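You operate a simulated robot arm through the tools that you are given. There is no shell and no other tool.

Carry out the task below with a simulated robot arm. There is one attempt and no reset: what you move stays moved.

## Task
Pack the tan pad in the pads carton, glued and with a green sticker.
Fine: glue the inner flap, then shut; one sticker on the flap; both dabbers go back. Set down upright: purple dabber, red dabber. A coat counts when it lies all over at full strength: go over it till it gets no stronger.

Only the result counts: the job must be done as asked and must still hold three seconds after the hand-in. Knocking over, shifting, dropping, spilling or breaking anything else fails it.

## Robot
A 7-joint arm with a two-finger parallel gripper, fixed in place. Base frame: the origin is at the foot of the arm, x ahead of it, y to its left, z up. Readings come in m, rad, newtons and seconds.
Its first joint turns from -2.304 to 2.304 rad. Payload 3.91 kg.
The tool frame sits at the grasp point between the pads (the TCP): z along the fingers, y along the line on which they close. The tips reach 0.03 m beyond it. Largest opening 0.11 m; finger width 0.02, thickness 0.01; the body of the gripper, 0.048 by 0.112 m, starts 0.055 m behind the TCP.
Orientation is told as [roll, pitch, yaw] about the base's x, y, z axes, in that order, counted from this pose: with the fingers straight down and closing along the base's y, the tool's x points along the base's -x, its y along +y and its z along -z.

## Interface
- The arm moves only by the tool step_arm. Its argument "plan" is a list of rows, each an object (a shift or turn left out is 0, a gripper value left out holds the last) with "turn": the turn, a rotation vector about the tool's x, y, z in rad, a list of three; "translation": the shift along the tool's x, y, z in m, a list of three; "grip": the opening in per cent of the stroke, from 0 (shut) to 100 (fully open). In form: [{"turn": [ax, ay, az], "translation": [dx, dy, dz], "grip": grip}, ...]. A call has 1 to 20 rows; each row shifts and turns the commanded pose from where the row before left it, along the tool's axes as they then stand. Each row takes 0.2 s and may step no farther than 0.05 m and 0.15 rad from the row before; otherwise, or with a gripper value out of range, the whole call is refused. A pose out of reach is approached as far as the arm can. The call stops where the force on the tool passes 60 N (or 10 N more than at its start, if that is more) or the arm is blocked; 0.2 s more then pass. Each finger travels about 0.108 m/s and halts on what it meets, pressing with about 45 N; the grip force reading is that of the motor and also rises with nothing between the fingers. The clock runs only during rows and for 0.2 s after the last one: add rows that do not move to give the fingers time. The reply holds the time, the measured pose of the TCP, the force on the tool along the base axes, the opening and the grip force, in the units named above and with some noise, with the torque about the TCP (base axes, N m) and any sound that the robot's microphone picked up.
- Cameras (640 x 400 px; columns grow to the right, rows downward): "scene" is fixed at [0.2198, 0.6518, 1.6087]; the picture's right is [-0.31, -0.95, 0.00], its down [-0.85, 0.28, -0.44] and it looks along [0.42, -0.14, -0.90] (base axes); focal length 315 px, centre (320, 200). "wrist" rides on the gripper at [0.073, 0.017, -0.103] in the tool frame; the picture's right is [-0.23, 0.97, 0.00], its down [-0.76, -0.18, -0.62] and it looks along [-0.61, -0.14, 0.78] (tool axes); focal length 222 px, centre (320, 200). There is no depth. A picture from a camera that has moved, and an enlarged one, comes with that camera's place and axes in the base frame and with its lens.
- grab_frame(camera): a new picture of that camera. No time passes.
- close_up(camera, box): a new picture of the part [left, top, right, bottom] of that camera's present view, enlarged. No time passes.
- sign_off(): hands the job in; it is judged then, once.

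Nothing tells you positions but the pictures and the camera data. Unless the task says otherwise, let go and move clear before handing in.

The tools are called after "Emit:" as a command line: name --argument value ..., lists and objects as JSON in quotes. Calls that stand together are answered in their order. step_arm: Moves the arm, as the interface text tells. Its arguments: {"type":"object","properties":{"plan":{"type":"array","items":{"type":"object","properties":{"turn":{"type":"array","items":{"type":"number"}},"translation":{"type":"array","items":{"type":"number"}},"grip":{"type":"number"}}}}},"required":["plan"]} The other tools are called the same way: grab_frame (camera) takes a picture; close_up (camera, box) takes an enlarged picture of a part of a camera's view; sign_off () hands the job in.

At the start:

```text
clock: 0.0
ee_pos: [0.4921, 0.3914, 1.2236]
ee_rot: [0.0, 0.001, 0.0]
ft_force: [0.6, -0.2, -0.9]
moment: [0.01, 0.01, -0.03]
width: 0.1099
finger_force: 0.0
```

scene: 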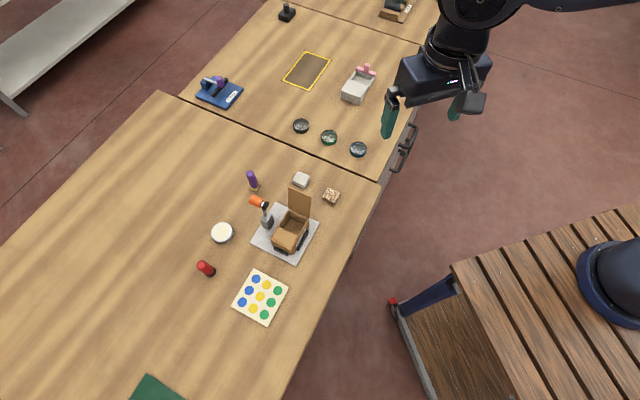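
wrist: 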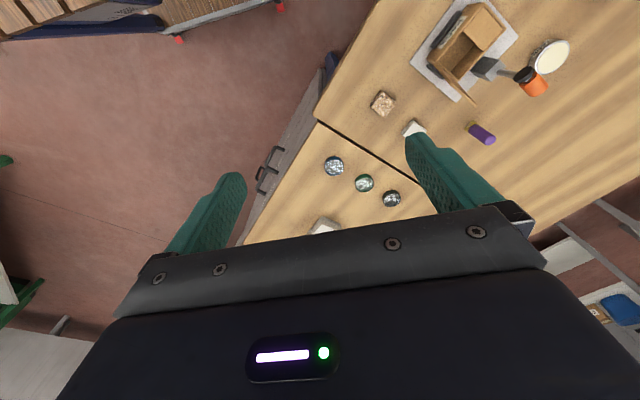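

I see a workbench with a carton on a grey plate, purple and red dabbers, a sticker sheet, and various small items. I'll look closely before moving.

Emit:
close_up --camera "scene" --box '[180, 150, 380, 275]'

Emit:
close_up --camera "scene" --box '[180, 230, 340, 330]'

Emit:
close_up --camera "scene" --box '[180, 0, 440, 162]'

Emit:
close_up --camera "wrist" --box '[300, 0, 620, 200]'

```text
3.20 times, centred on (280, 212) of scene
camera zoom: at [0.2198, 0.6518, 1.6087], right [-0.31, -0.95, 0.0], down [-0.85, 0.28, -0.44], along [0.42, -0.14, -0.9], focal length 1007 px, centre (448, 160)
```

zoom: 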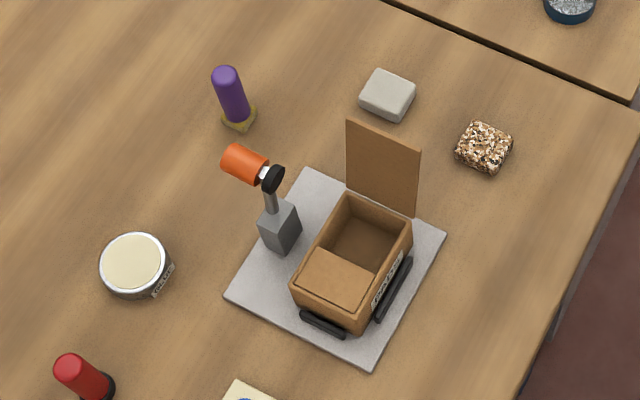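

```text
4.00 times, centred on (260, 280) of scene
camera zoom: at [0.2198, 0.6518, 1.6087], right [-0.31, -0.95, 0.0], down [-0.85, 0.28, -0.44], along [0.42, -0.14, -0.9], focal length 1258 px, centre (560, -120)
```

zoom: 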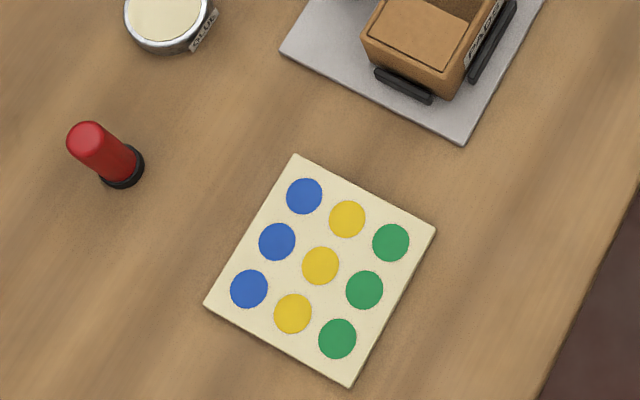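

```text
2.46 times, centred on (310, 81) of scene
camera zoom: at [0.2198, 0.6518, 1.6087], right [-0.31, -0.95, 0.0], down [-0.85, 0.28, -0.44], along [0.42, -0.14, -0.9], focal length 774 px, centre (345, 493)
```

zoom: 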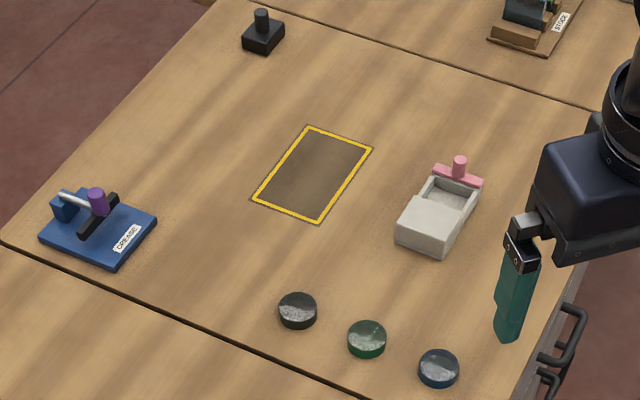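

```text
2.00 times, centred on (460, 100) of wrist
camera zoom: at [0.4183, 0.4079, 1.3274], right [0.23, 0.97, 0.0], down [0.76, -0.18, 0.62], along [0.61, -0.14, -0.78], focal length 444 px, centre (40, 400)
```

zoom: 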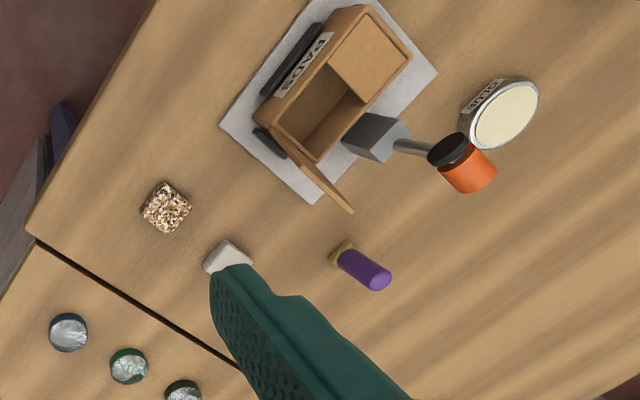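

The carton "PADS" sits on a grey plate near (0.50, 0.635), with the tan speckled pad near (0.57, 0.50) and the table around z≈0.84. I'll move the wrist camera to a better viewing pose first.

Emit:
step_arm --plan '[{"translation": [0.045, 0.015, 0]}, {"translation": [0.045, 0.015, 0]}, {"translation": [0.045, 0.02, 0]}, {"translation": [0.045, 0.02, 0]}, {"turn": [0, 0, -0.15]}, {"turn": [0, 0, -0.15]}, {"turn": [0, 0, -0.15]}, {"turn": [0, 0, -0.15]}, {"turn": [0, 0, -0.15]}, {"turn": [0, 0, -0.15]}]'

Emit:
grab_frame --camera "wrist"

Emit:
grab_frame --camera "scene"

```text
clock: 2.2
ee_pos: [0.3126, 0.4611, 1.223]
ee_rot: [-0.002, 0.0, 0.9]
ft_force: [-0.7, -0.3, 0.4]
moment: [-0.03, -0.01, -0.02]
width: 0.1099
finger_force: 0.1
```

```text
taken
camera wrist: at [0.2529, 0.4147, 1.3269], right [-0.62, 0.78, 0.0], down [0.61, 0.49, 0.62], along [0.49, 0.39, -0.78], focal length 222 px, centre (320, 200)
```

wrist: 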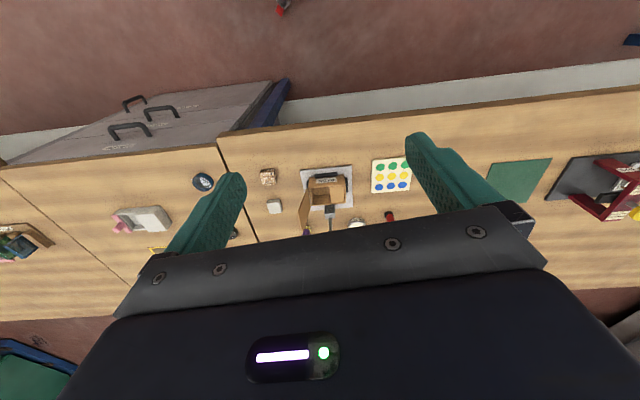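

```text
taken
```

scene: 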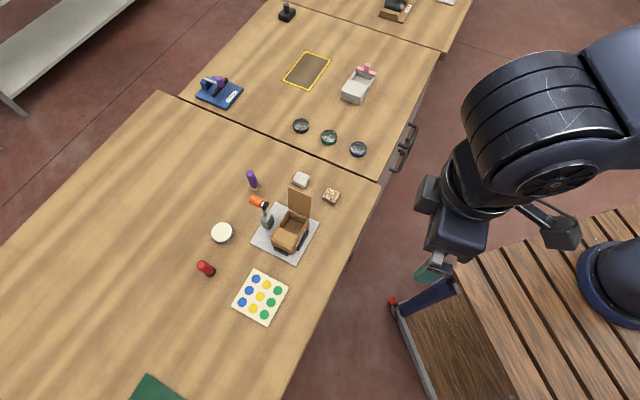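

The wrist camera now sees the carton, pads, sticker sheet and dabbers between the fingers. I'll enlarge these areas.

Emit:
close_up --camera "wrist" --box '[240, 140, 440, 265]'

Emit:
close_up --camera "scene" --box '[240, 175, 340, 265]'

```text
3.20 times, centred on (340, 202) of wrist
camera zoom: at [0.2529, 0.4147, 1.3269], right [-0.62, 0.78, 0.0], down [0.61, 0.49, 0.62], along [0.49, 0.39, -0.78], focal length 711 px, centre (256, 192)
```

zoom: 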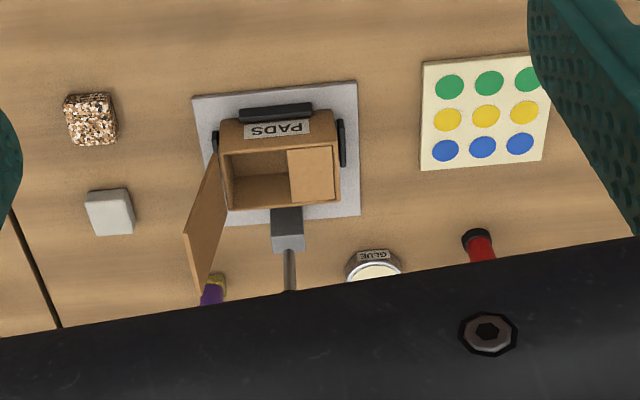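

```text
4.44 times, centred on (290, 220) of scene
camera zoom: at [0.2198, 0.6518, 1.6087], right [-0.31, -0.95, 0.0], down [-0.85, 0.28, -0.44], along [0.42, -0.14, -0.9], focal length 1398 px, centre (453, 111)
```

zoom: 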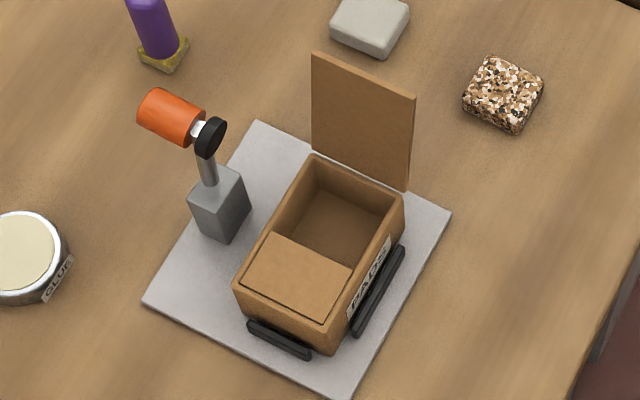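

The layout is clear: carton, PADS label toward the base, inner flap on the left half, outer flap standing at the right end. I'll move lower for a nearer view of the carton.

Emit:
step_arm --plan '[{"translation": [-0.027, -0.008, 0.036]}, {"translation": [-0.027, -0.008, 0.036]}, {"translation": [-0.027, -0.008, 0.036]}, {"translation": [-0.027, -0.008, 0.036]}, {"translation": [-0.027, -0.008, 0.036]}]'

Emit:
grab_frame --camera "wrist"

Emit:
close_up --camera "wrist" --box '[210, 60, 430, 220]'

```text
clock: 3.4
ee_pos: [0.4267, 0.5379, 1.0459]
ee_rot: [-0.001, -0.001, 0.901]
ft_force: [0.1, -0.3, 1.3]
moment: [-0.02, -0.02, -0.01]
width: 0.1101
finger_force: 0.1
```

```text
taken
camera wrist: at [0.3673, 0.4927, 1.1488], right [-0.62, 0.78, 0.0], down [0.61, 0.49, 0.62], along [0.49, 0.39, -0.78], focal length 222 px, centre (320, 200)
```

wrist: 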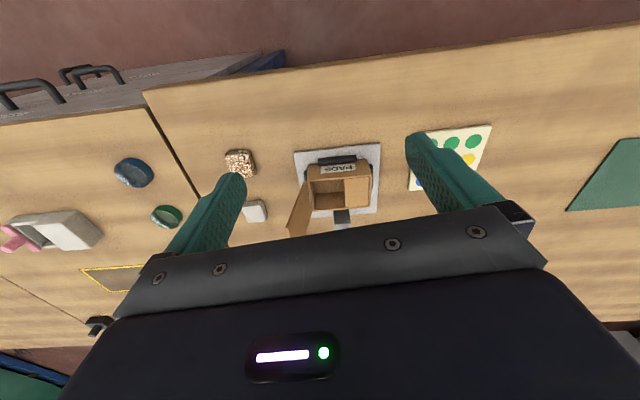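

```text
2.50 times, centred on (320, 140) of wrist
camera zoom: at [0.3673, 0.4927, 1.1488], right [-0.62, 0.78, 0.0], down [0.61, 0.49, 0.62], along [0.49, 0.39, -0.78], focal length 555 px, centre (320, 350)
```

zoom: 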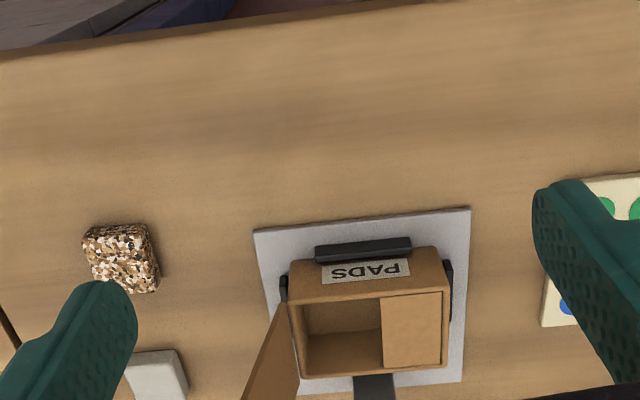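

The carton top rim is at z≈0.895, about 85×57 mm, centred near (0.50, 0.636), with the lid leaning outward at its right end and a lever with an orange grip behind it. Next I'll look at the purple dabber and lever from above.

Emit:
step_arm --plan '[{"translation": [-0.02, -0.02, -0.03]}, {"translation": [-0.036, -0.028, -0.015]}, {"translation": [-0.036, -0.028, -0.015]}]'

Emit:
grab_frame --camera "wrist"

Emit:
close_up --camera "wrist" --box '[240, 70, 430, 215]'

```text
clock: 4.2
ee_pos: [0.5451, 0.5678, 1.1046]
ee_rot: [-0.001, 0.0, 0.901]
ft_force: [-1.0, -0.7, -0.1]
moment: [0.03, -0.02, -0.02]
width: 0.11
finger_force: 0.2
```

```text
taken
camera wrist: at [0.4867, 0.5202, 1.208], right [-0.62, 0.78, 0.0], down [0.61, 0.49, 0.62], along [0.49, 0.39, -0.78], focal length 222 px, centre (320, 200)
```

wrist: 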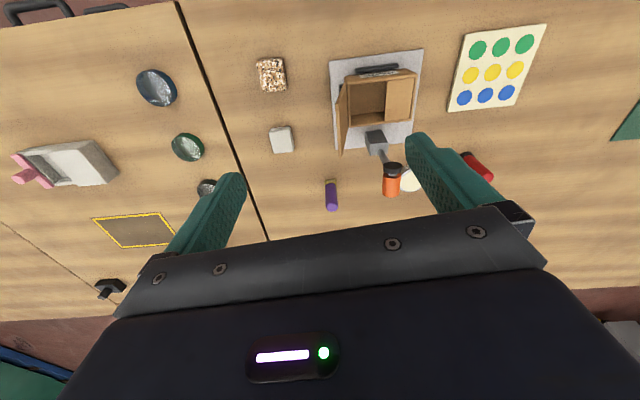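

```text
2.76 times, centred on (335, 142) of wrist
camera zoom: at [0.4867, 0.5202, 1.208], right [-0.62, 0.78, 0.0], down [0.61, 0.49, 0.62], along [0.49, 0.39, -0.78], focal length 613 px, centre (279, 359)
```

zoom: 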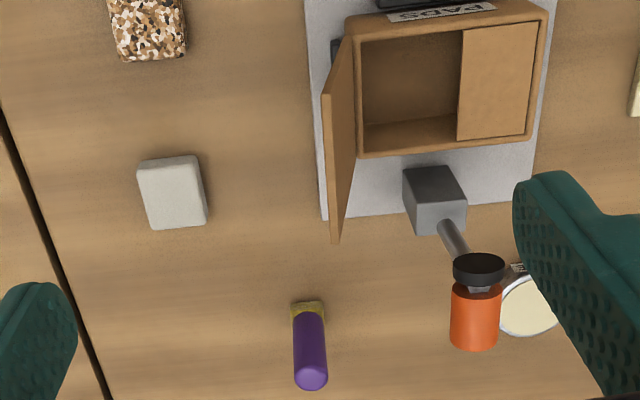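

The lever with its black disc and orange grip stands behind the carton; the purple dabber with yellow sponge base is near (0.667, 0.690). Now I'll move left to see the glue pot, red dabber and stickers.

Emit:
step_arm --plan '[{"translation": [0.0075, 0.047, 0]}, {"translation": [0.0075, 0.047, 0]}, {"translation": [0.0075, 0.047, 0]}, {"translation": [0.0075, 0.047, 0]}, {"translation": [0.0075, 0.047, 0]}]'

Emit:
grab_frame --camera "wrist"

Emit:
close_up --camera "wrist" --box '[220, 60, 430, 215]'

```text
clock: 5.4
ee_pos: [0.3357, 0.6836, 1.1037]
ee_rot: [-0.001, -0.003, 0.9]
ft_force: [0.6, -0.5, -0.3]
moment: [0.06, 0.07, 0.01]
width: 0.11
finger_force: 0.0
```

```text
taken
camera wrist: at [0.2777, 0.637, 1.2075], right [-0.62, 0.78, 0.0], down [0.61, 0.49, 0.62], along [0.49, 0.39, -0.78], focal length 222 px, centre (320, 200)
```

wrist: 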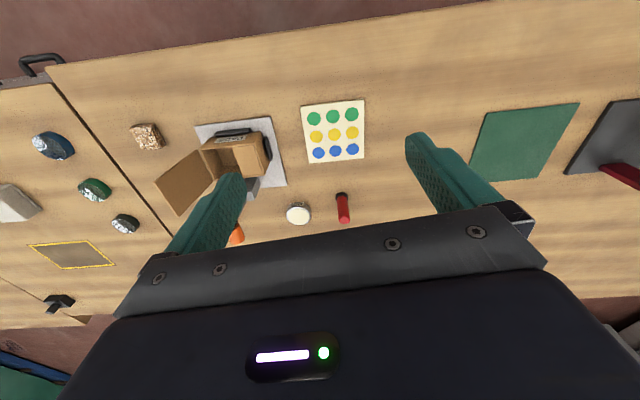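

```text
2.58 times, centred on (325, 138) of wrist
camera zoom: at [0.2777, 0.637, 1.2075], right [-0.62, 0.78, 0.0], down [0.61, 0.49, 0.62], along [0.49, 0.39, -0.78], focal length 573 px, centre (307, 361)
```

zoom: 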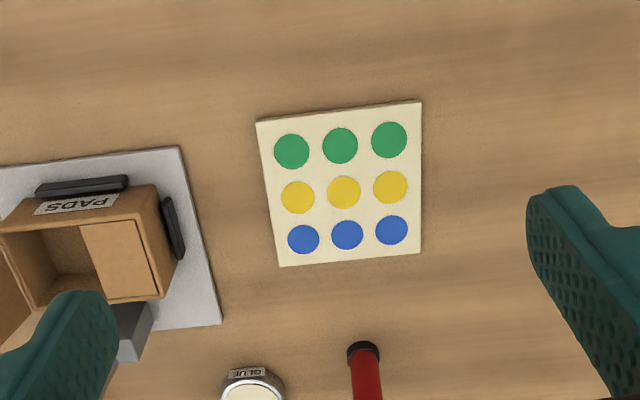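

Green stickers, red dabber and the glue pot are located roughly; I'll move farther forward for a sharper view of the pot and red dabber.

Emit:
step_arm --plan '[{"translation": [-0.045, -0.015, 0]}, {"translation": [-0.045, -0.015, 0]}, {"translation": [-0.03, -0.01, 0.02]}]'

Emit:
grab_frame --camera "wrist"

Emit:
close_up --camera "wrist" --box '[230, 70, 430, 220]'

Emit:
close_up --camera "scene" --box '[190, 215, 250, 285]'

```text
clock: 6.2
ee_pos: [0.443, 0.7525, 1.0846]
ee_rot: [0.001, -0.003, 0.899]
ft_force: [-0.4, -0.4, 1.4]
moment: [-0.01, -0.02, -0.02]
width: 0.1099
finger_force: 0.1
```

```text
taken
camera wrist: at [0.3848, 0.7069, 1.1884], right [-0.62, 0.78, 0.0], down [0.61, 0.49, 0.62], along [0.49, 0.39, -0.78], focal length 222 px, centre (320, 200)
```

wrist: 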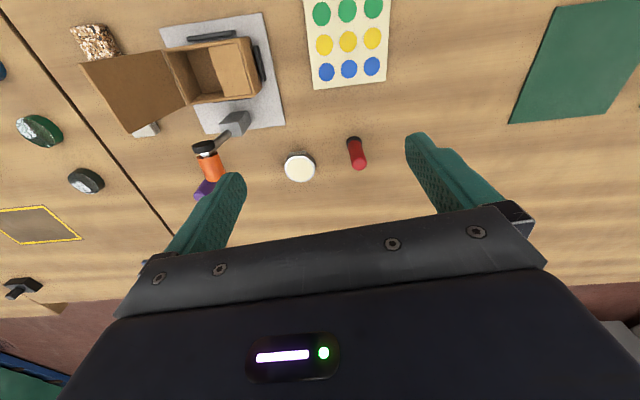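

```text
2.67 times, centred on (330, 145) of wrist
camera zoom: at [0.3848, 0.7069, 1.1884], right [-0.62, 0.78, 0.0], down [0.61, 0.49, 0.62], along [0.49, 0.39, -0.78], focal length 592 px, centre (293, 347)
```

zoom: 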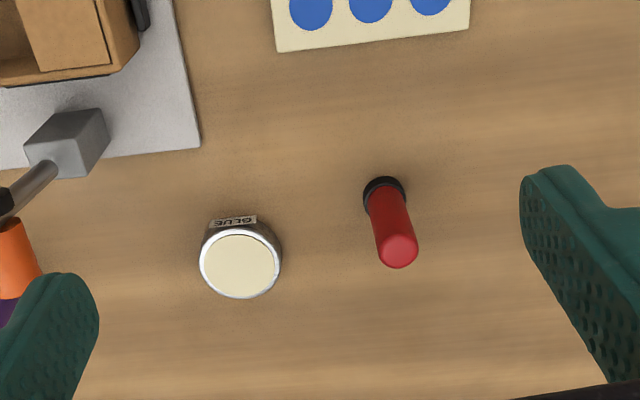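

```text
5.71 times, centred on (220, 250) of scene
camera zoom: at [0.2198, 0.6518, 1.6087], right [-0.31, -0.95, 0.0], down [-0.85, 0.28, -0.44], along [0.42, -0.14, -0.9], focal length 1798 px, centre (891, -86)
```

zoom: 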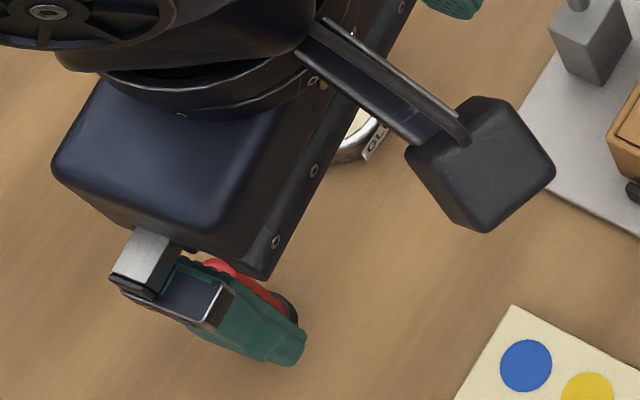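

Purple dabber, red dabber (0.473, 0.847) and glue pot (0.557, 0.800) are near the reach limit but seem reachable. I'll start with the tan pad: move above it and turn the fingers to align with the carton (yaw ≈ -0.795).

Emit:
step_arm --plan '[{"translation": [0, 0, -0.03]}, {"translation": [0.0194, -0.0424, 0]}, {"translation": [0.0194, -0.0424, 0]}, {"translation": [0.0194, -0.0424, 0]}, {"translation": [0.0194, -0.0424, 0]}, {"translation": [0.0194, -0.0424, 0]}, {"translation": [0.0194, -0.0424, 0]}, {"turn": [0, 0, 0.14125]}, {"turn": [0, 0, 0.14125]}, {"turn": [0, 0, 0.14125]}, {"turn": [0, 0, 0.14125]}, {"turn": [0, 0, 0.14125]}, {"turn": [0, 0, 0.14125]}, {"turn": [0, 0, 0.14125]}, {"turn": [0, 0, 0.14125]}, {"turn": [0, 0, 0.14125]}, {"turn": [0, 0, 0.14125]}, {"turn": [0, 0, 0.14125]}, {"turn": [0, 0, 0.14125]}]'

Emit:
grab_frame --camera "wrist"

Emit:
grab_frame --camera "scene"

```text
clock: 10.2
ee_pos: [0.5692, 0.5029, 1.1123]
ee_rot: [-0.001, 0.0, -0.797]
ft_force: [0.5, -0.7, 0.5]
moment: [0.02, 0.0, 0.04]
width: 0.1098
finger_force: 0.1
```

```text
taken
camera wrist: at [0.5299, 0.5666, 1.2171], right [0.86, 0.52, 0.0], down [0.4, -0.67, 0.62], along [0.32, -0.53, -0.78], focal length 222 px, centre (320, 200)
```

wrist: 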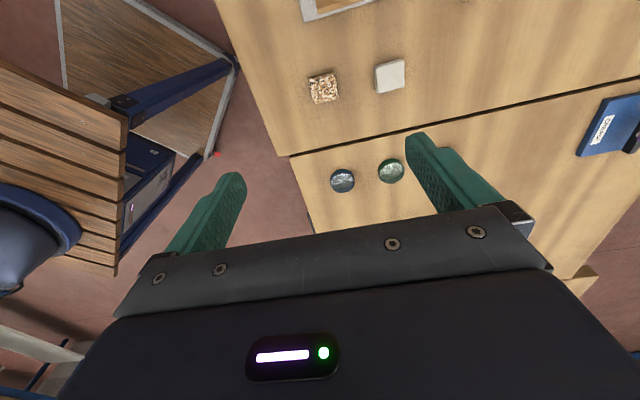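

```text
taken
```

scene: 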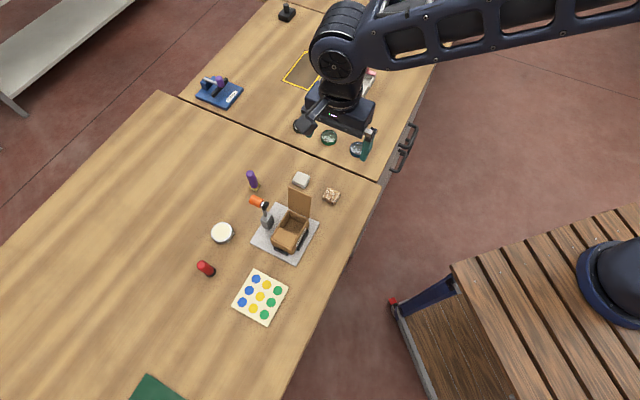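

The pad is right below the TCP. I'll enlarge to check its edges and colour.

Emit:
close_up --camera "wrist" --box '[290, 50, 430, 138]'

```text
4.55 times, centred on (360, 94) of wrist
camera zoom: at [0.5299, 0.5666, 1.2171], right [0.86, 0.52, 0.0], down [0.4, -0.67, 0.62], along [0.32, -0.53, -0.78], focal length 1010 px, centre (138, 682)
```

zoom: 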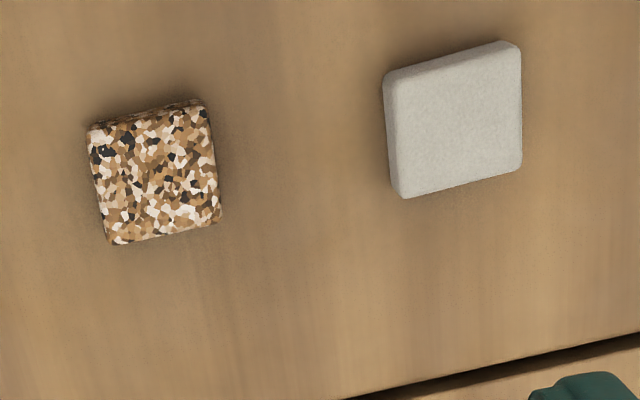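

The tan speckled pad (≈37 mm square) is aligned with the fingers. Before grasping, I'll look once more at the lever behind the carton, since my gripper will pass near it.

Emit:
close_up --camera "scene" --box '[245, 185, 325, 240]'

Emit:
close_up --camera "scene" --box '[195, 165, 275, 280]'

```text
7.27 times, centred on (285, 212) of scene
camera zoom: at [0.2198, 0.6518, 1.6087], right [-0.31, -0.95, 0.0], down [-0.85, 0.28, -0.44], along [0.42, -0.14, -0.9], focal length 2288 px, centre (574, 109)
```

zoom: 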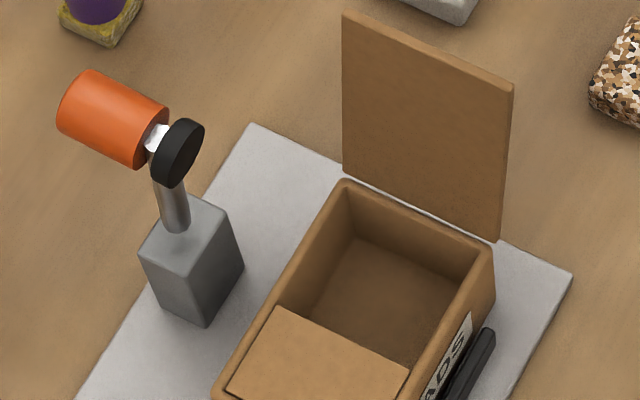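

```text
3.48 times, centred on (235, 222) of scene
camera zoom: at [0.2198, 0.6518, 1.6087], right [-0.31, -0.95, 0.0], down [-0.85, 0.28, -0.44], along [0.42, -0.14, -0.9], focal length 1094 px, centre (616, 122)
```

zoom: 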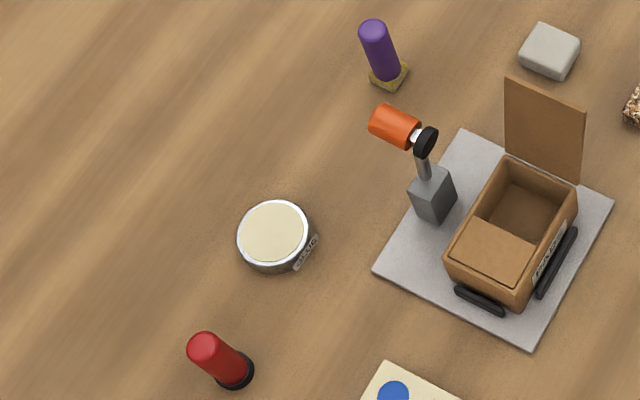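

The lever is a hold-down clamp in its up position, which I'll leave alone. Now I'll descend over the pad with fingers open.

Emit:
step_arm --plan '[{"translation": [-0.002, 0.005, 0.042]}, {"translation": [0, 0, 0.042]}, {"translation": [0, 0, 0.042]}, {"translation": [0, 0, 0.042]}, {"translation": [0, 0, 0.042]}]'

Emit:
grab_frame --camera "wrist"

```text
clock: 11.4
ee_pos: [0.5728, 0.506, 0.9021]
ee_rot: [0.003, 0.0, -0.795]
ft_force: [-0.1, -0.2, 0.1]
moment: [0.0, -0.01, -0.02]
width: 0.1097
finger_force: 0.1
```

```text
taken
camera wrist: at [0.533, 0.5704, 1.0065], right [0.85, 0.52, 0.0], down [0.41, -0.67, 0.62], along [0.33, -0.53, -0.78], focal length 222 px, centre (320, 200)
```

wrist: 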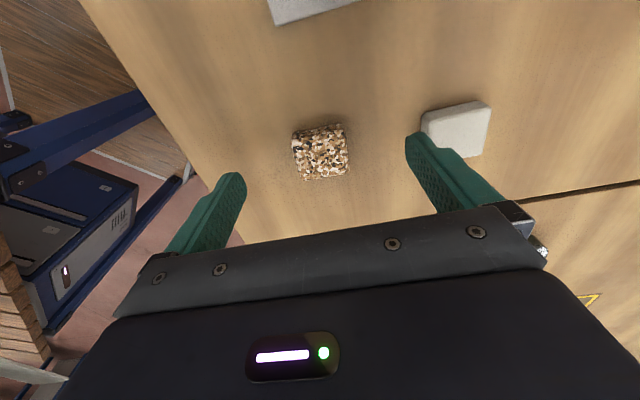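

Pad is centred between the fingers with its top around z≈0.858. I'll narrow the opening to stay clear of the grey pad, descend so the tips overlap the pad's top 6 mm, and close.

Emit:
step_arm --plan '[{"grip": 62}, {"grip": 62}, {"translation": [0, 0, 0.01]}, {"translation": [0, 0, 0.01]}, {}]'

Emit:
close_up --camera "wrist" --box '[230, 100, 430, 225]'

```text
clock: 12.6
ee_pos: [0.5734, 0.5066, 0.8845]
ee_rot: [0.001, -0.001, -0.794]
ft_force: [0.8, -0.9, 5.3]
moment: [0.4, 0.22, 0.04]
width: 0.0681
finger_force: 0.0
```

```text
3.20 times, centred on (330, 162) of wrist
camera zoom: at [0.5338, 0.5698, 0.9873], right [0.85, 0.52, 0.0], down [0.41, -0.67, 0.62], along [0.33, -0.53, -0.78], focal length 711 px, centre (288, 320)
```

zoom: 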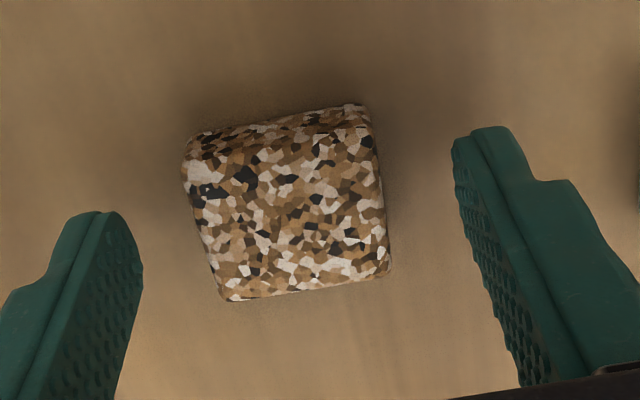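

There's a 5 N contact at about 8 cm on the camera side — the camera box is touching the top of the carton's lid. I'll back up right away.

Emit:
step_arm --plan '[{"translation": [0, 0, -0.03]}, {}]'

Emit:
close_up --camera "scene" --box '[245, 165, 365, 265]'

```text
clock: 13.2
ee_pos: [0.5732, 0.5067, 0.9135]
ee_rot: [-0.001, 0.0, -0.797]
ft_force: [0.5, 0.4, -0.7]
moment: [0.02, 0.01, 0.0]
width: 0.0679
finger_force: 0.0
```

```text
4.00 times, centred on (305, 215) of scene
camera zoom: at [0.2198, 0.6518, 1.6087], right [-0.31, -0.95, 0.0], down [-0.85, 0.28, -0.44], along [0.42, -0.14, -0.9], focal length 1258 px, centre (380, 140)
```

zoom: 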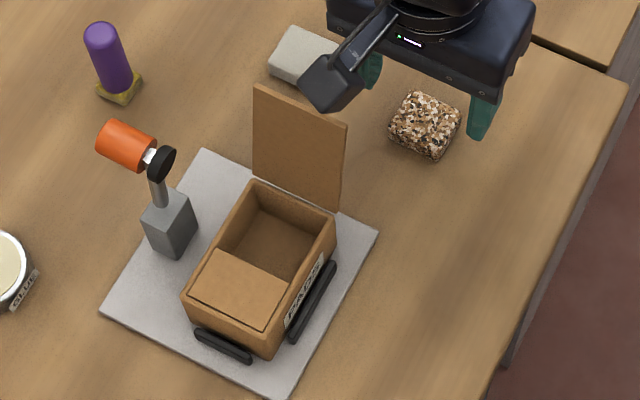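

The lid and carton look undisturbed. I'll raise, rotate the hand half a turn (via the base side) so the camera points away from the carton, and try again.

Emit:
step_arm --plan '[{"translation": [0, 0, -0.045], "grip": 100}, {"translation": [0, 0, -0.045]}, {"turn": [0, 0, -0.1496]}, {"turn": [0, 0, -0.1496]}, {"turn": [0, 0, -0.1496]}, {"turn": [0, 0, -0.1496]}, {"turn": [0, 0, -0.1496]}, {"turn": [0, 0, -0.1496]}, {"turn": [0, 0, -0.1496]}, {"turn": [0, 0, -0.1496]}, {"turn": [0, 0, -0.1496]}, {"turn": [0, 0, -0.1496]}, {"turn": [0, 0, -0.1496]}]'

Emit:
step_arm --plan '[{"turn": [0, 0, -0.1496]}, {"turn": [0, 0, -0.1496]}, {"turn": [0, 0, -0.1496]}, {"turn": [0, 0, -0.1496]}, {"turn": [0, 0, -0.1496]}, {"turn": [0, 0, -0.1496]}, {"turn": [0, 0, -0.1496]}, {"turn": [0, 0, -0.1496]}, {"turn": [0, 0, -0.1496]}, {"turn": [0, 0, -0.1496]}]'

Emit:
grab_frame --camera "wrist"

```text
clock: 16.0
ee_pos: [0.5733, 0.5046, 1.0028]
ee_rot: [-0.001, 0.0, 0.853]
ft_force: [-0.4, -0.5, 0.0]
moment: [-0.02, -0.01, -0.03]
width: 0.1097
finger_force: 0.0
```

```text
clock: 18.2
ee_pos: [0.5726, 0.5046, 1.0036]
ee_rot: [0.0, -0.001, 2.35]
ft_force: [-0.1, -0.9, 0.2]
moment: [0.01, 0.0, 0.01]
width: 0.1101
finger_force: 0.1
```

```text
taken
camera wrist: at [0.6125, 0.442, 1.1074], right [-0.85, -0.52, 0.0], down [-0.41, 0.67, 0.62], along [-0.32, 0.53, -0.78], focal length 222 px, centre (320, 200)
```

wrist: 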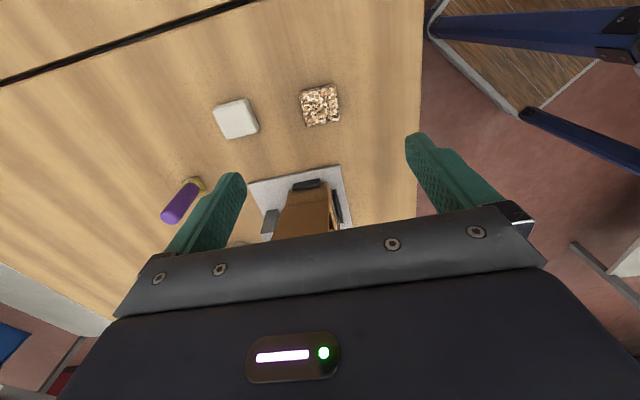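

Now the camera side faces away from the carton. Descending again over the pad with narrowed fingers.

Emit:
step_arm --plan '[{"translation": [0, 0, 0.04], "grip": 62}, {"translation": [0, 0, 0.04]}, {"translation": [0, 0, 0.02]}, {"translation": [0, 0, 0.01]}, {"translation": [0, 0, 0.01]}, {}]'

Emit:
close_up --camera "wrist" --box '[230, 100, 430, 225]'

```text
clock: 19.6
ee_pos: [0.5737, 0.5041, 0.8835]
ee_rot: [0.001, 0.001, 2.344]
ft_force: [-1.1, 0.1, -0.5]
moment: [0.0, -0.02, -0.03]
width: 0.0681
finger_force: 0.1
```

```text
3.20 times, centred on (330, 162) of wrist
camera zoom: at [0.6123, 0.4415, 0.9868], right [-0.85, -0.52, 0.0], down [-0.41, 0.67, 0.62], along [-0.32, 0.53, -0.78], focal length 711 px, centre (288, 320)
```

zoom: 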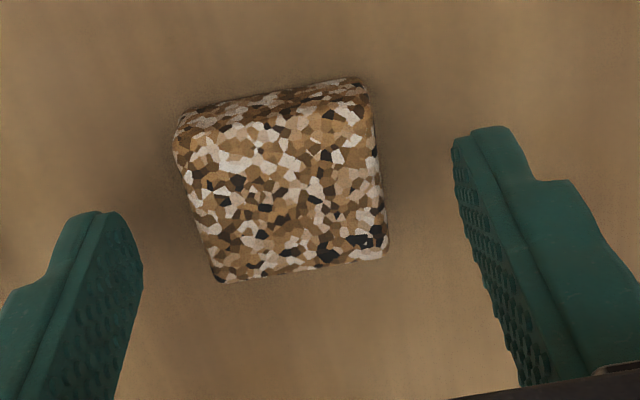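

No contact this time. The pad is about 4 mm toward the camera; I'll centre and close.

Emit:
step_arm --plan '[{"translation": [0.004, 0, 0]}, {"grip": 0}, {}, {}]'

Emit:
close_up --camera "wrist" --box '[230, 100, 430, 225]'

```text
clock: 20.6
ee_pos: [0.5771, 0.5021, 0.8835]
ee_rot: [0.0, -0.001, 2.346]
ft_force: [-0.6, 0.8, 0.5]
moment: [0.04, 0.04, 0.02]
width: 0.0367
finger_force: 44.6
```

```text
3.20 times, centred on (330, 162) of wrist
camera zoom: at [0.6156, 0.439, 0.9875], right [-0.85, -0.52, 0.0], down [-0.41, 0.67, 0.62], along [-0.32, 0.53, -0.78], focal length 711 px, centre (288, 320)
```

zoom: 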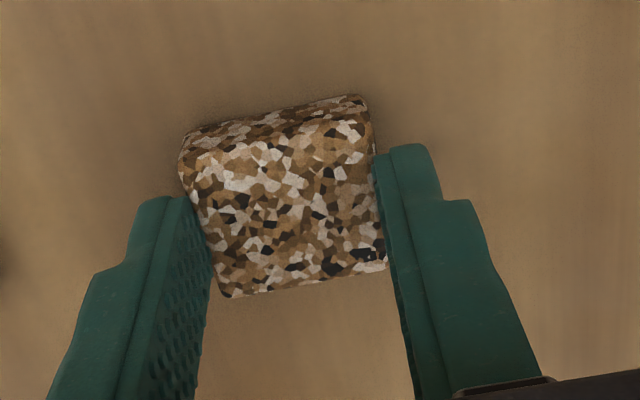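

The pad is gripped (36.7 mm). Lifting it clear of the lid and moving above the carton opening.

Emit:
step_arm --plan '[{"translation": [0, 0, -0.03]}, {"translation": [0, 0, -0.045]}, {"translation": [0, 0, -0.045]}, {"translation": [0, 0, -0.045]}, {"translation": [-0.044, -0.0133, 0]}, {"translation": [-0.044, -0.0133, 0]}, {"translation": [-0.044, -0.0133, 0]}, {}]'

Emit:
grab_frame --camera "wrist"

Emit:
grab_frame --camera "scene"

```text
clock: 22.4
ee_pos: [0.5112, 0.6226, 1.0445]
ee_rot: [0.0, 0.002, 2.347]
ft_force: [0.0, -0.7, 0.4]
moment: [-0.02, 0.0, 0.01]
width: 0.0366
finger_force: 45.0
```

```text
taken
camera wrist: at [0.5497, 0.5589, 1.1489], right [-0.85, -0.52, 0.0], down [-0.41, 0.67, 0.62], along [-0.32, 0.53, -0.78], focal length 222 px, centre (320, 200)
```

wrist: 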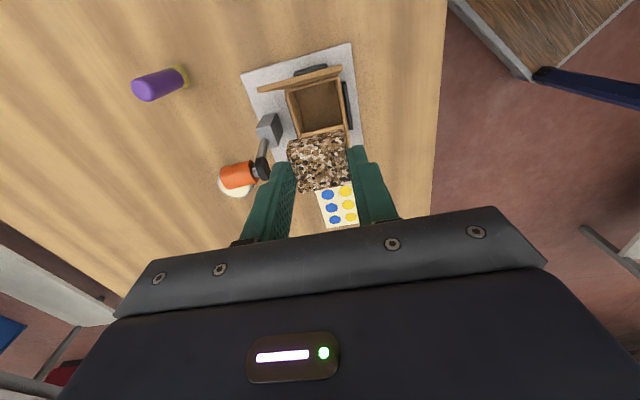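

```text
taken
```

scene: 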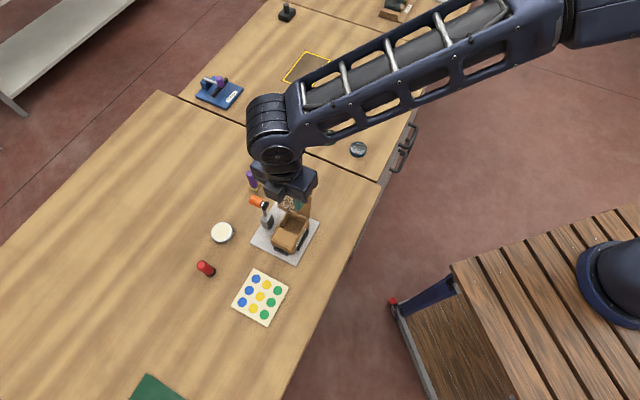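

Emit:
close_up --camera "wrist" --box '[220, 40, 400, 200]'

Emit:
close_up --camera "scene" --box '[245, 165, 345, 255]'

```text
2.50 times, centred on (310, 120) of wrist
camera zoom: at [0.5497, 0.5589, 1.1489], right [-0.85, -0.52, 0.0], down [-0.41, 0.67, 0.62], along [-0.32, 0.53, -0.78], focal length 555 px, centre (345, 400)
```

zoom: 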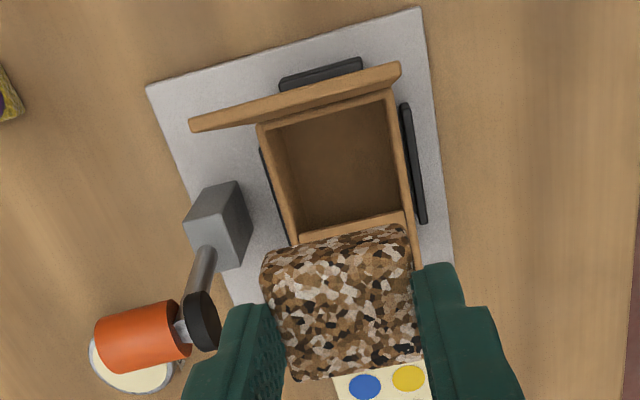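

```text
4.44 times, centred on (295, 210) of scene
camera zoom: at [0.2198, 0.6518, 1.6087], right [-0.31, -0.95, 0.0], down [-0.85, 0.28, -0.44], along [0.42, -0.14, -0.9], focal length 1398 px, centre (431, 156)
```

zoom: 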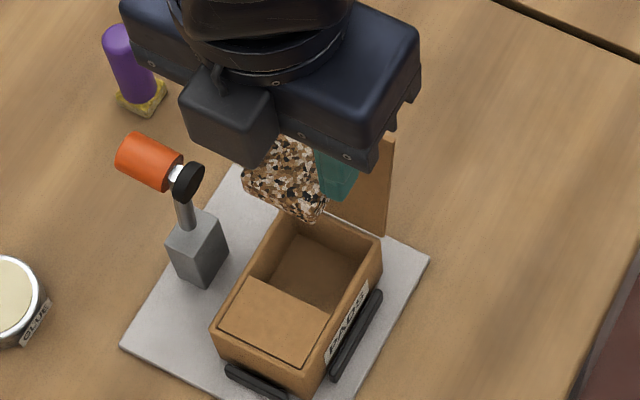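

The opening is nearly under the TCP. I'll zoom in on the pad and the rim to check alignment before lowering.

Emit:
close_up --camera "wrist" --box '[275, 70, 385, 200]'

```text
3.08 times, centred on (330, 135) of wrist
camera zoom: at [0.5497, 0.5589, 1.1489], right [-0.85, -0.52, 0.0], down [-0.41, 0.67, 0.62], along [-0.32, 0.53, -0.78], focal length 684 px, centre (289, 400)
```

zoom: 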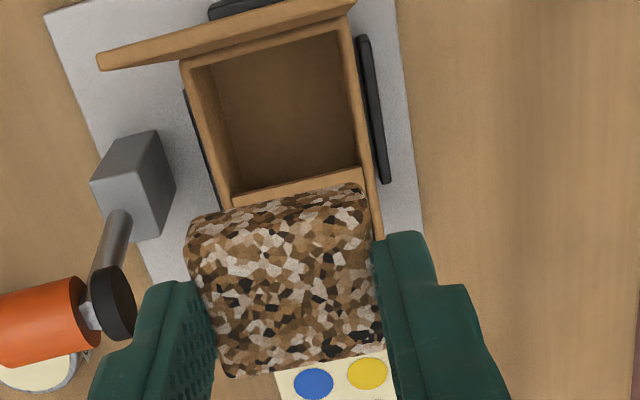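

Alignment is good (about 1 mm off). I'll correct, then lower to just above the rim, keeping the hand above the lever's height.

Emit:
step_arm --plan '[{"translation": [-0.001, -0.001, 0.04]}, {"translation": [0, 0, 0.035]}, {"translation": [0, 0, 0.02]}, {"translation": [0, 0, 0.01]}, {}]'

Emit:
close_up --camera "wrist" --box '[220, 70, 420, 220]'

Emit:
close_up --camera "scene" --box '[245, 175, 335, 255]'

```text
clock: 23.6
ee_pos: [0.5128, 0.6242, 0.9428]
ee_rot: [0.002, 0.0, 2.346]
ft_force: [-0.3, 0.3, -0.3]
moment: [0.02, 0.05, -0.02]
width: 0.0366
finger_force: 45.0
```

```text
2.67 times, centred on (320, 145) of wrist
camera zoom: at [0.5508, 0.5614, 1.0455], right [-0.85, -0.52, 0.0], down [-0.41, 0.67, 0.62], along [-0.32, 0.53, -0.78], focal length 592 px, centre (320, 347)
```

zoom: 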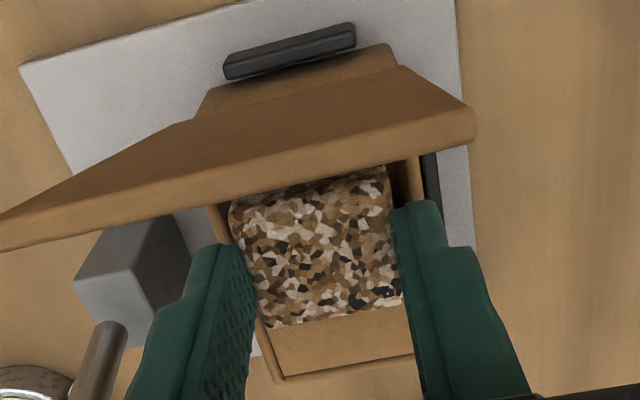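

```text
5.00 times, centred on (290, 215) of scene
camera zoom: at [0.2198, 0.6518, 1.6087], right [-0.31, -0.95, 0.0], down [-0.85, 0.28, -0.44], along [0.42, -0.14, -0.9], focal length 1573 px, centre (470, 125)
```

zoom: 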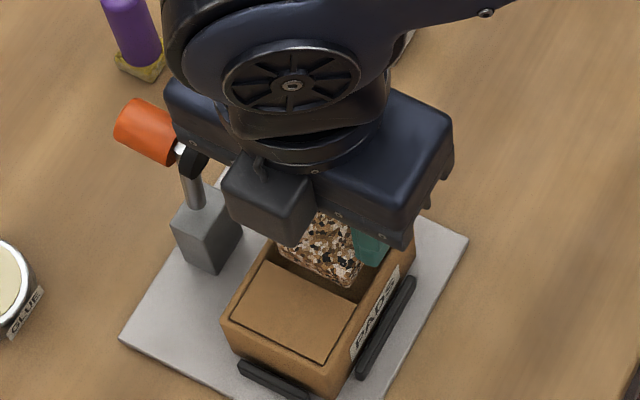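

The pad is right over the opening. I'll lower the last few millimetres, watching forces, then release.

Emit:
step_arm --plan '[{"translation": [0, 0, 0.004]}, {"translation": [0, 0, 0.003]}, {}]'

Emit:
close_up --camera "scene" --box '[260, 190, 320, 250]'

Emit:
close_up --camera "wrist" --box '[260, 100, 400, 210]'

```text
clock: 24.4
ee_pos: [0.5131, 0.6255, 0.9352]
ee_rot: [0.001, -0.001, 2.345]
ft_force: [-0.8, -0.2, 1.0]
moment: [0.0, -0.01, 0.01]
width: 0.0367
finger_force: 45.0
```

```text
6.67 times, centred on (290, 220) of scene
camera zoom: at [0.2198, 0.6518, 1.6087], right [-0.31, -0.95, 0.0], down [-0.85, 0.28, -0.44], along [0.42, -0.14, -0.9], focal length 2097 px, centre (520, 67)
```

zoom: 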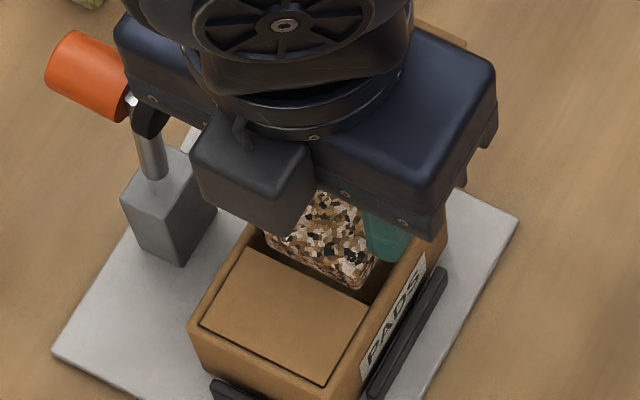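

```text
3.64 times, centred on (330, 155) of wrist
camera zoom: at [0.5509, 0.5617, 1.0392], right [-0.85, -0.52, 0.0], down [-0.41, 0.67, 0.62], along [-0.32, 0.53, -0.78], focal length 808 px, centre (284, 364)
```

zoom: 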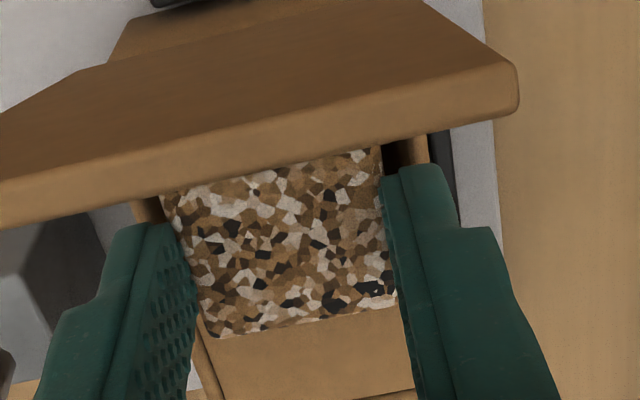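

Pad extents are inside the opening by about 3–5 mm on each side. Releasing with a small opening.

Emit:
step_arm --plan '[{"grip": 46}, {}, {}]'

Emit:
close_up --camera "wrist" --box '[260, 100, 400, 210]'

Emit:
close_up --camera "scene" --box '[260, 190, 320, 250]'

```text
clock: 25.2
ee_pos: [0.5122, 0.6252, 0.9362]
ee_rot: [-0.002, 0.001, 2.345]
ft_force: [0.4, -0.1, -0.3]
moment: [-0.01, -0.03, 0.05]
width: 0.0507
finger_force: 0.0
```

```text
3.64 times, centred on (330, 155) of wrist
camera zoom: at [0.551, 0.5617, 1.0393], right [-0.85, -0.52, 0.0], down [-0.41, 0.67, 0.62], along [-0.32, 0.53, -0.78], focal length 808 px, centre (284, 364)
```

zoom: 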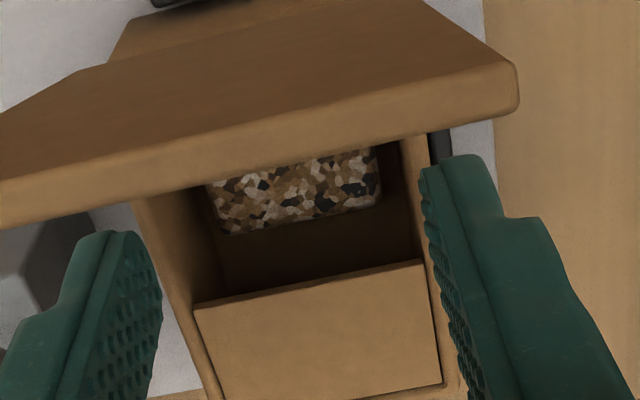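

```text
6.67 times, centred on (290, 220) of scene
camera zoom: at [0.2198, 0.6518, 1.6087], right [-0.31, -0.95, 0.0], down [-0.85, 0.28, -0.44], along [0.42, -0.14, -0.9], focal length 2097 px, centre (520, 67)
```

zoom: 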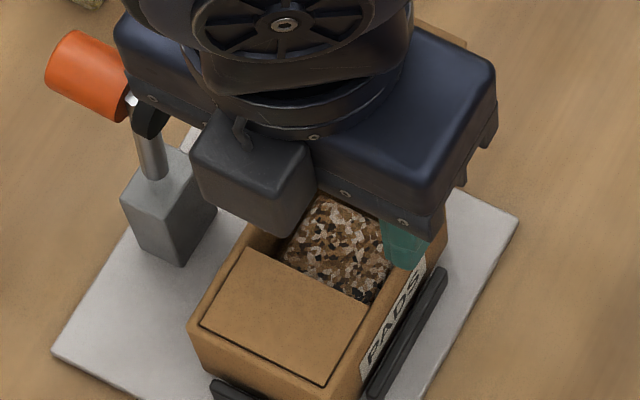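

The pad lies flat in the carton. Next I'll raise, turn the hand back, and move over the purple dabber (foam-tipped, for glue).

Emit:
step_arm --plan '[{"translation": [0, 0, -0.045]}, {"translation": [0, 0, -0.045]}, {"translation": [0, 0, -0.04], "grip": 100}, {"turn": [0, 0, 0.1427]}, {"turn": [0, 0, 0.1427]}, {"turn": [0, 0, 0.1427]}, {"turn": [0, 0, 0.1427]}, {"turn": [0, 0, 0.1427]}, {"turn": [0, 0, 0.1427]}, {"turn": [0, 0, 0.1427]}, {"turn": [0, 0, 0.1427]}, {"turn": [0, 0, 0.1427]}, {"turn": [0, 0, 0.1427]}, {"turn": [0, 0, 0.1427]}, {"translation": [-0.0387, -0.0156, 0]}, {"translation": [-0.0387, -0.0156, 0]}, {"translation": [-0.0387, -0.0156, 0]}, {"translation": [-0.0387, -0.0156, 0]}, {}]'

Emit:
grab_frame --camera "wrist"

Emit:
close_up --camera "wrist" --box '[250, 50, 390, 200]'

```text
clock: 29.2
ee_pos: [0.6706, 0.6906, 1.0676]
ee_rot: [-0.001, -0.001, 0.774]
ft_force: [0.4, -0.2, 0.4]
moment: [-0.01, 0.03, 0.01]
width: 0.1101
finger_force: 0.1
```

```text
taken
camera wrist: at [0.6059, 0.6508, 1.1717], right [-0.52, 0.85, 0.0], down [0.67, 0.41, 0.62], along [0.53, 0.32, -0.78], focal length 222 px, centre (320, 200)
```

wrist: 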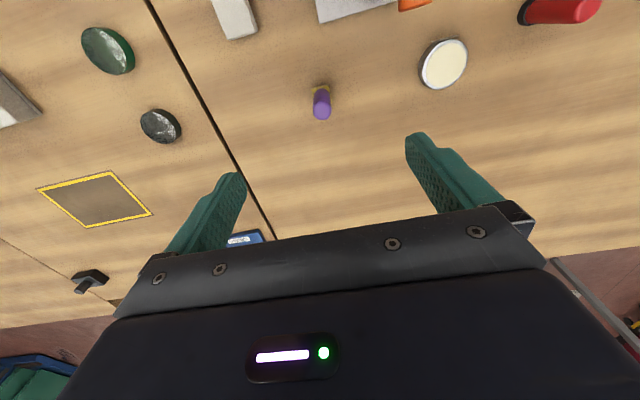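

```text
2.67 times, centred on (320, 125) of wrist
camera zoom: at [0.6059, 0.6508, 1.1717], right [-0.52, 0.85, 0.0], down [0.67, 0.41, 0.62], along [0.53, 0.32, -0.78], focal length 592 px, centre (320, 400)
```

zoom: 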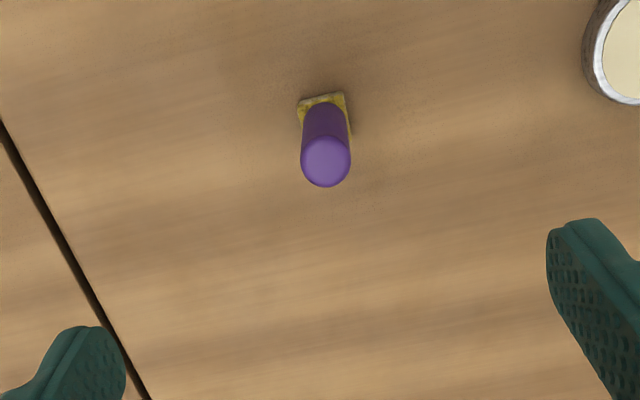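

The purple dabber is directly below the TCP with its foam aligned to the fingers. I'll descend and grip its handle.

Emit:
step_arm --plan '[{"translation": [-0.001, 0.0024, 0.041]}, {"translation": [0, 0, 0.041]}, {"translation": [0, 0, 0.041]}, {"translation": [0, 0, 0.02]}, {"translation": [0, 0, 0.02]}, {}]'

Emit:
close_up --camera "wrist" --box '[230, 100, 430, 225]'

```text
clock: 30.6
ee_pos: [0.6669, 0.6926, 0.9034]
ee_rot: [0.0, 0.0, 0.777]
ft_force: [0.2, -0.6, 1.0]
moment: [-0.01, 0.0, 0.01]
width: 0.1102
finger_force: 0.0
```

```text
3.20 times, centred on (330, 162) of wrist
camera zoom: at [0.6031, 0.654, 1.0071], right [-0.52, 0.85, 0.0], down [0.67, 0.41, 0.62], along [0.53, 0.32, -0.78], focal length 711 px, centre (288, 320)
```

zoom: 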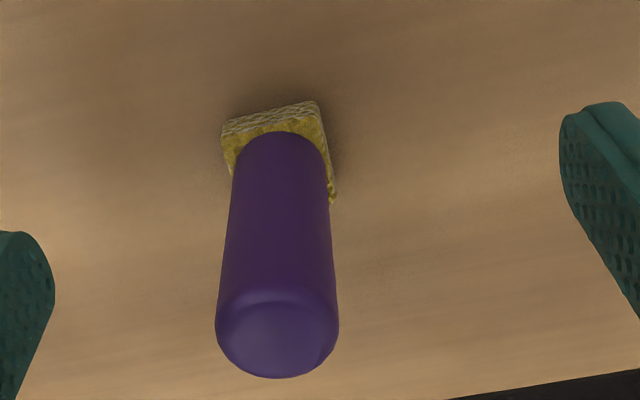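

The dabber is centred between the fingers; a 1.5 mm lateral correction, then close.

Emit:
step_arm --plan '[{"translation": [0, -0.0015, 0]}, {"grip": 0}, {}, {}, {}]'

Emit:
close_up --camera "wrist" --box '[230, 100, 430, 225]'

```text
clock: 31.8
ee_pos: [0.6671, 0.6915, 0.9038]
ee_rot: [0.0, 0.001, 0.777]
ft_force: [0.2, 1.0, 0.1]
moment: [-0.03, -0.01, 0.03]
width: 0.0204
finger_force: 45.2
```

```text
3.20 times, centred on (330, 162) of wrist
camera zoom: at [0.6039, 0.6526, 1.0073], right [-0.52, 0.85, 0.0], down [0.67, 0.41, 0.62], along [0.53, 0.32, -0.78], focal length 711 px, centre (288, 320)
```

zoom: 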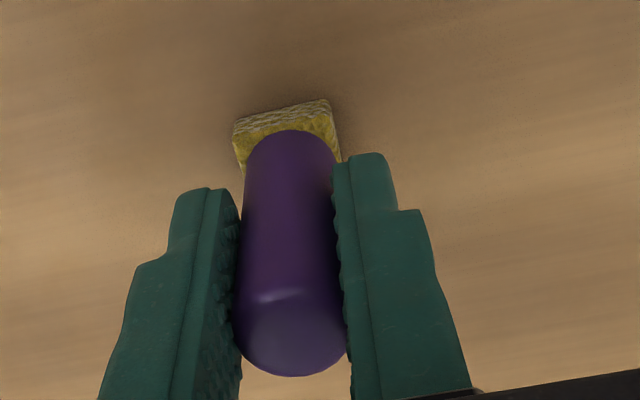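

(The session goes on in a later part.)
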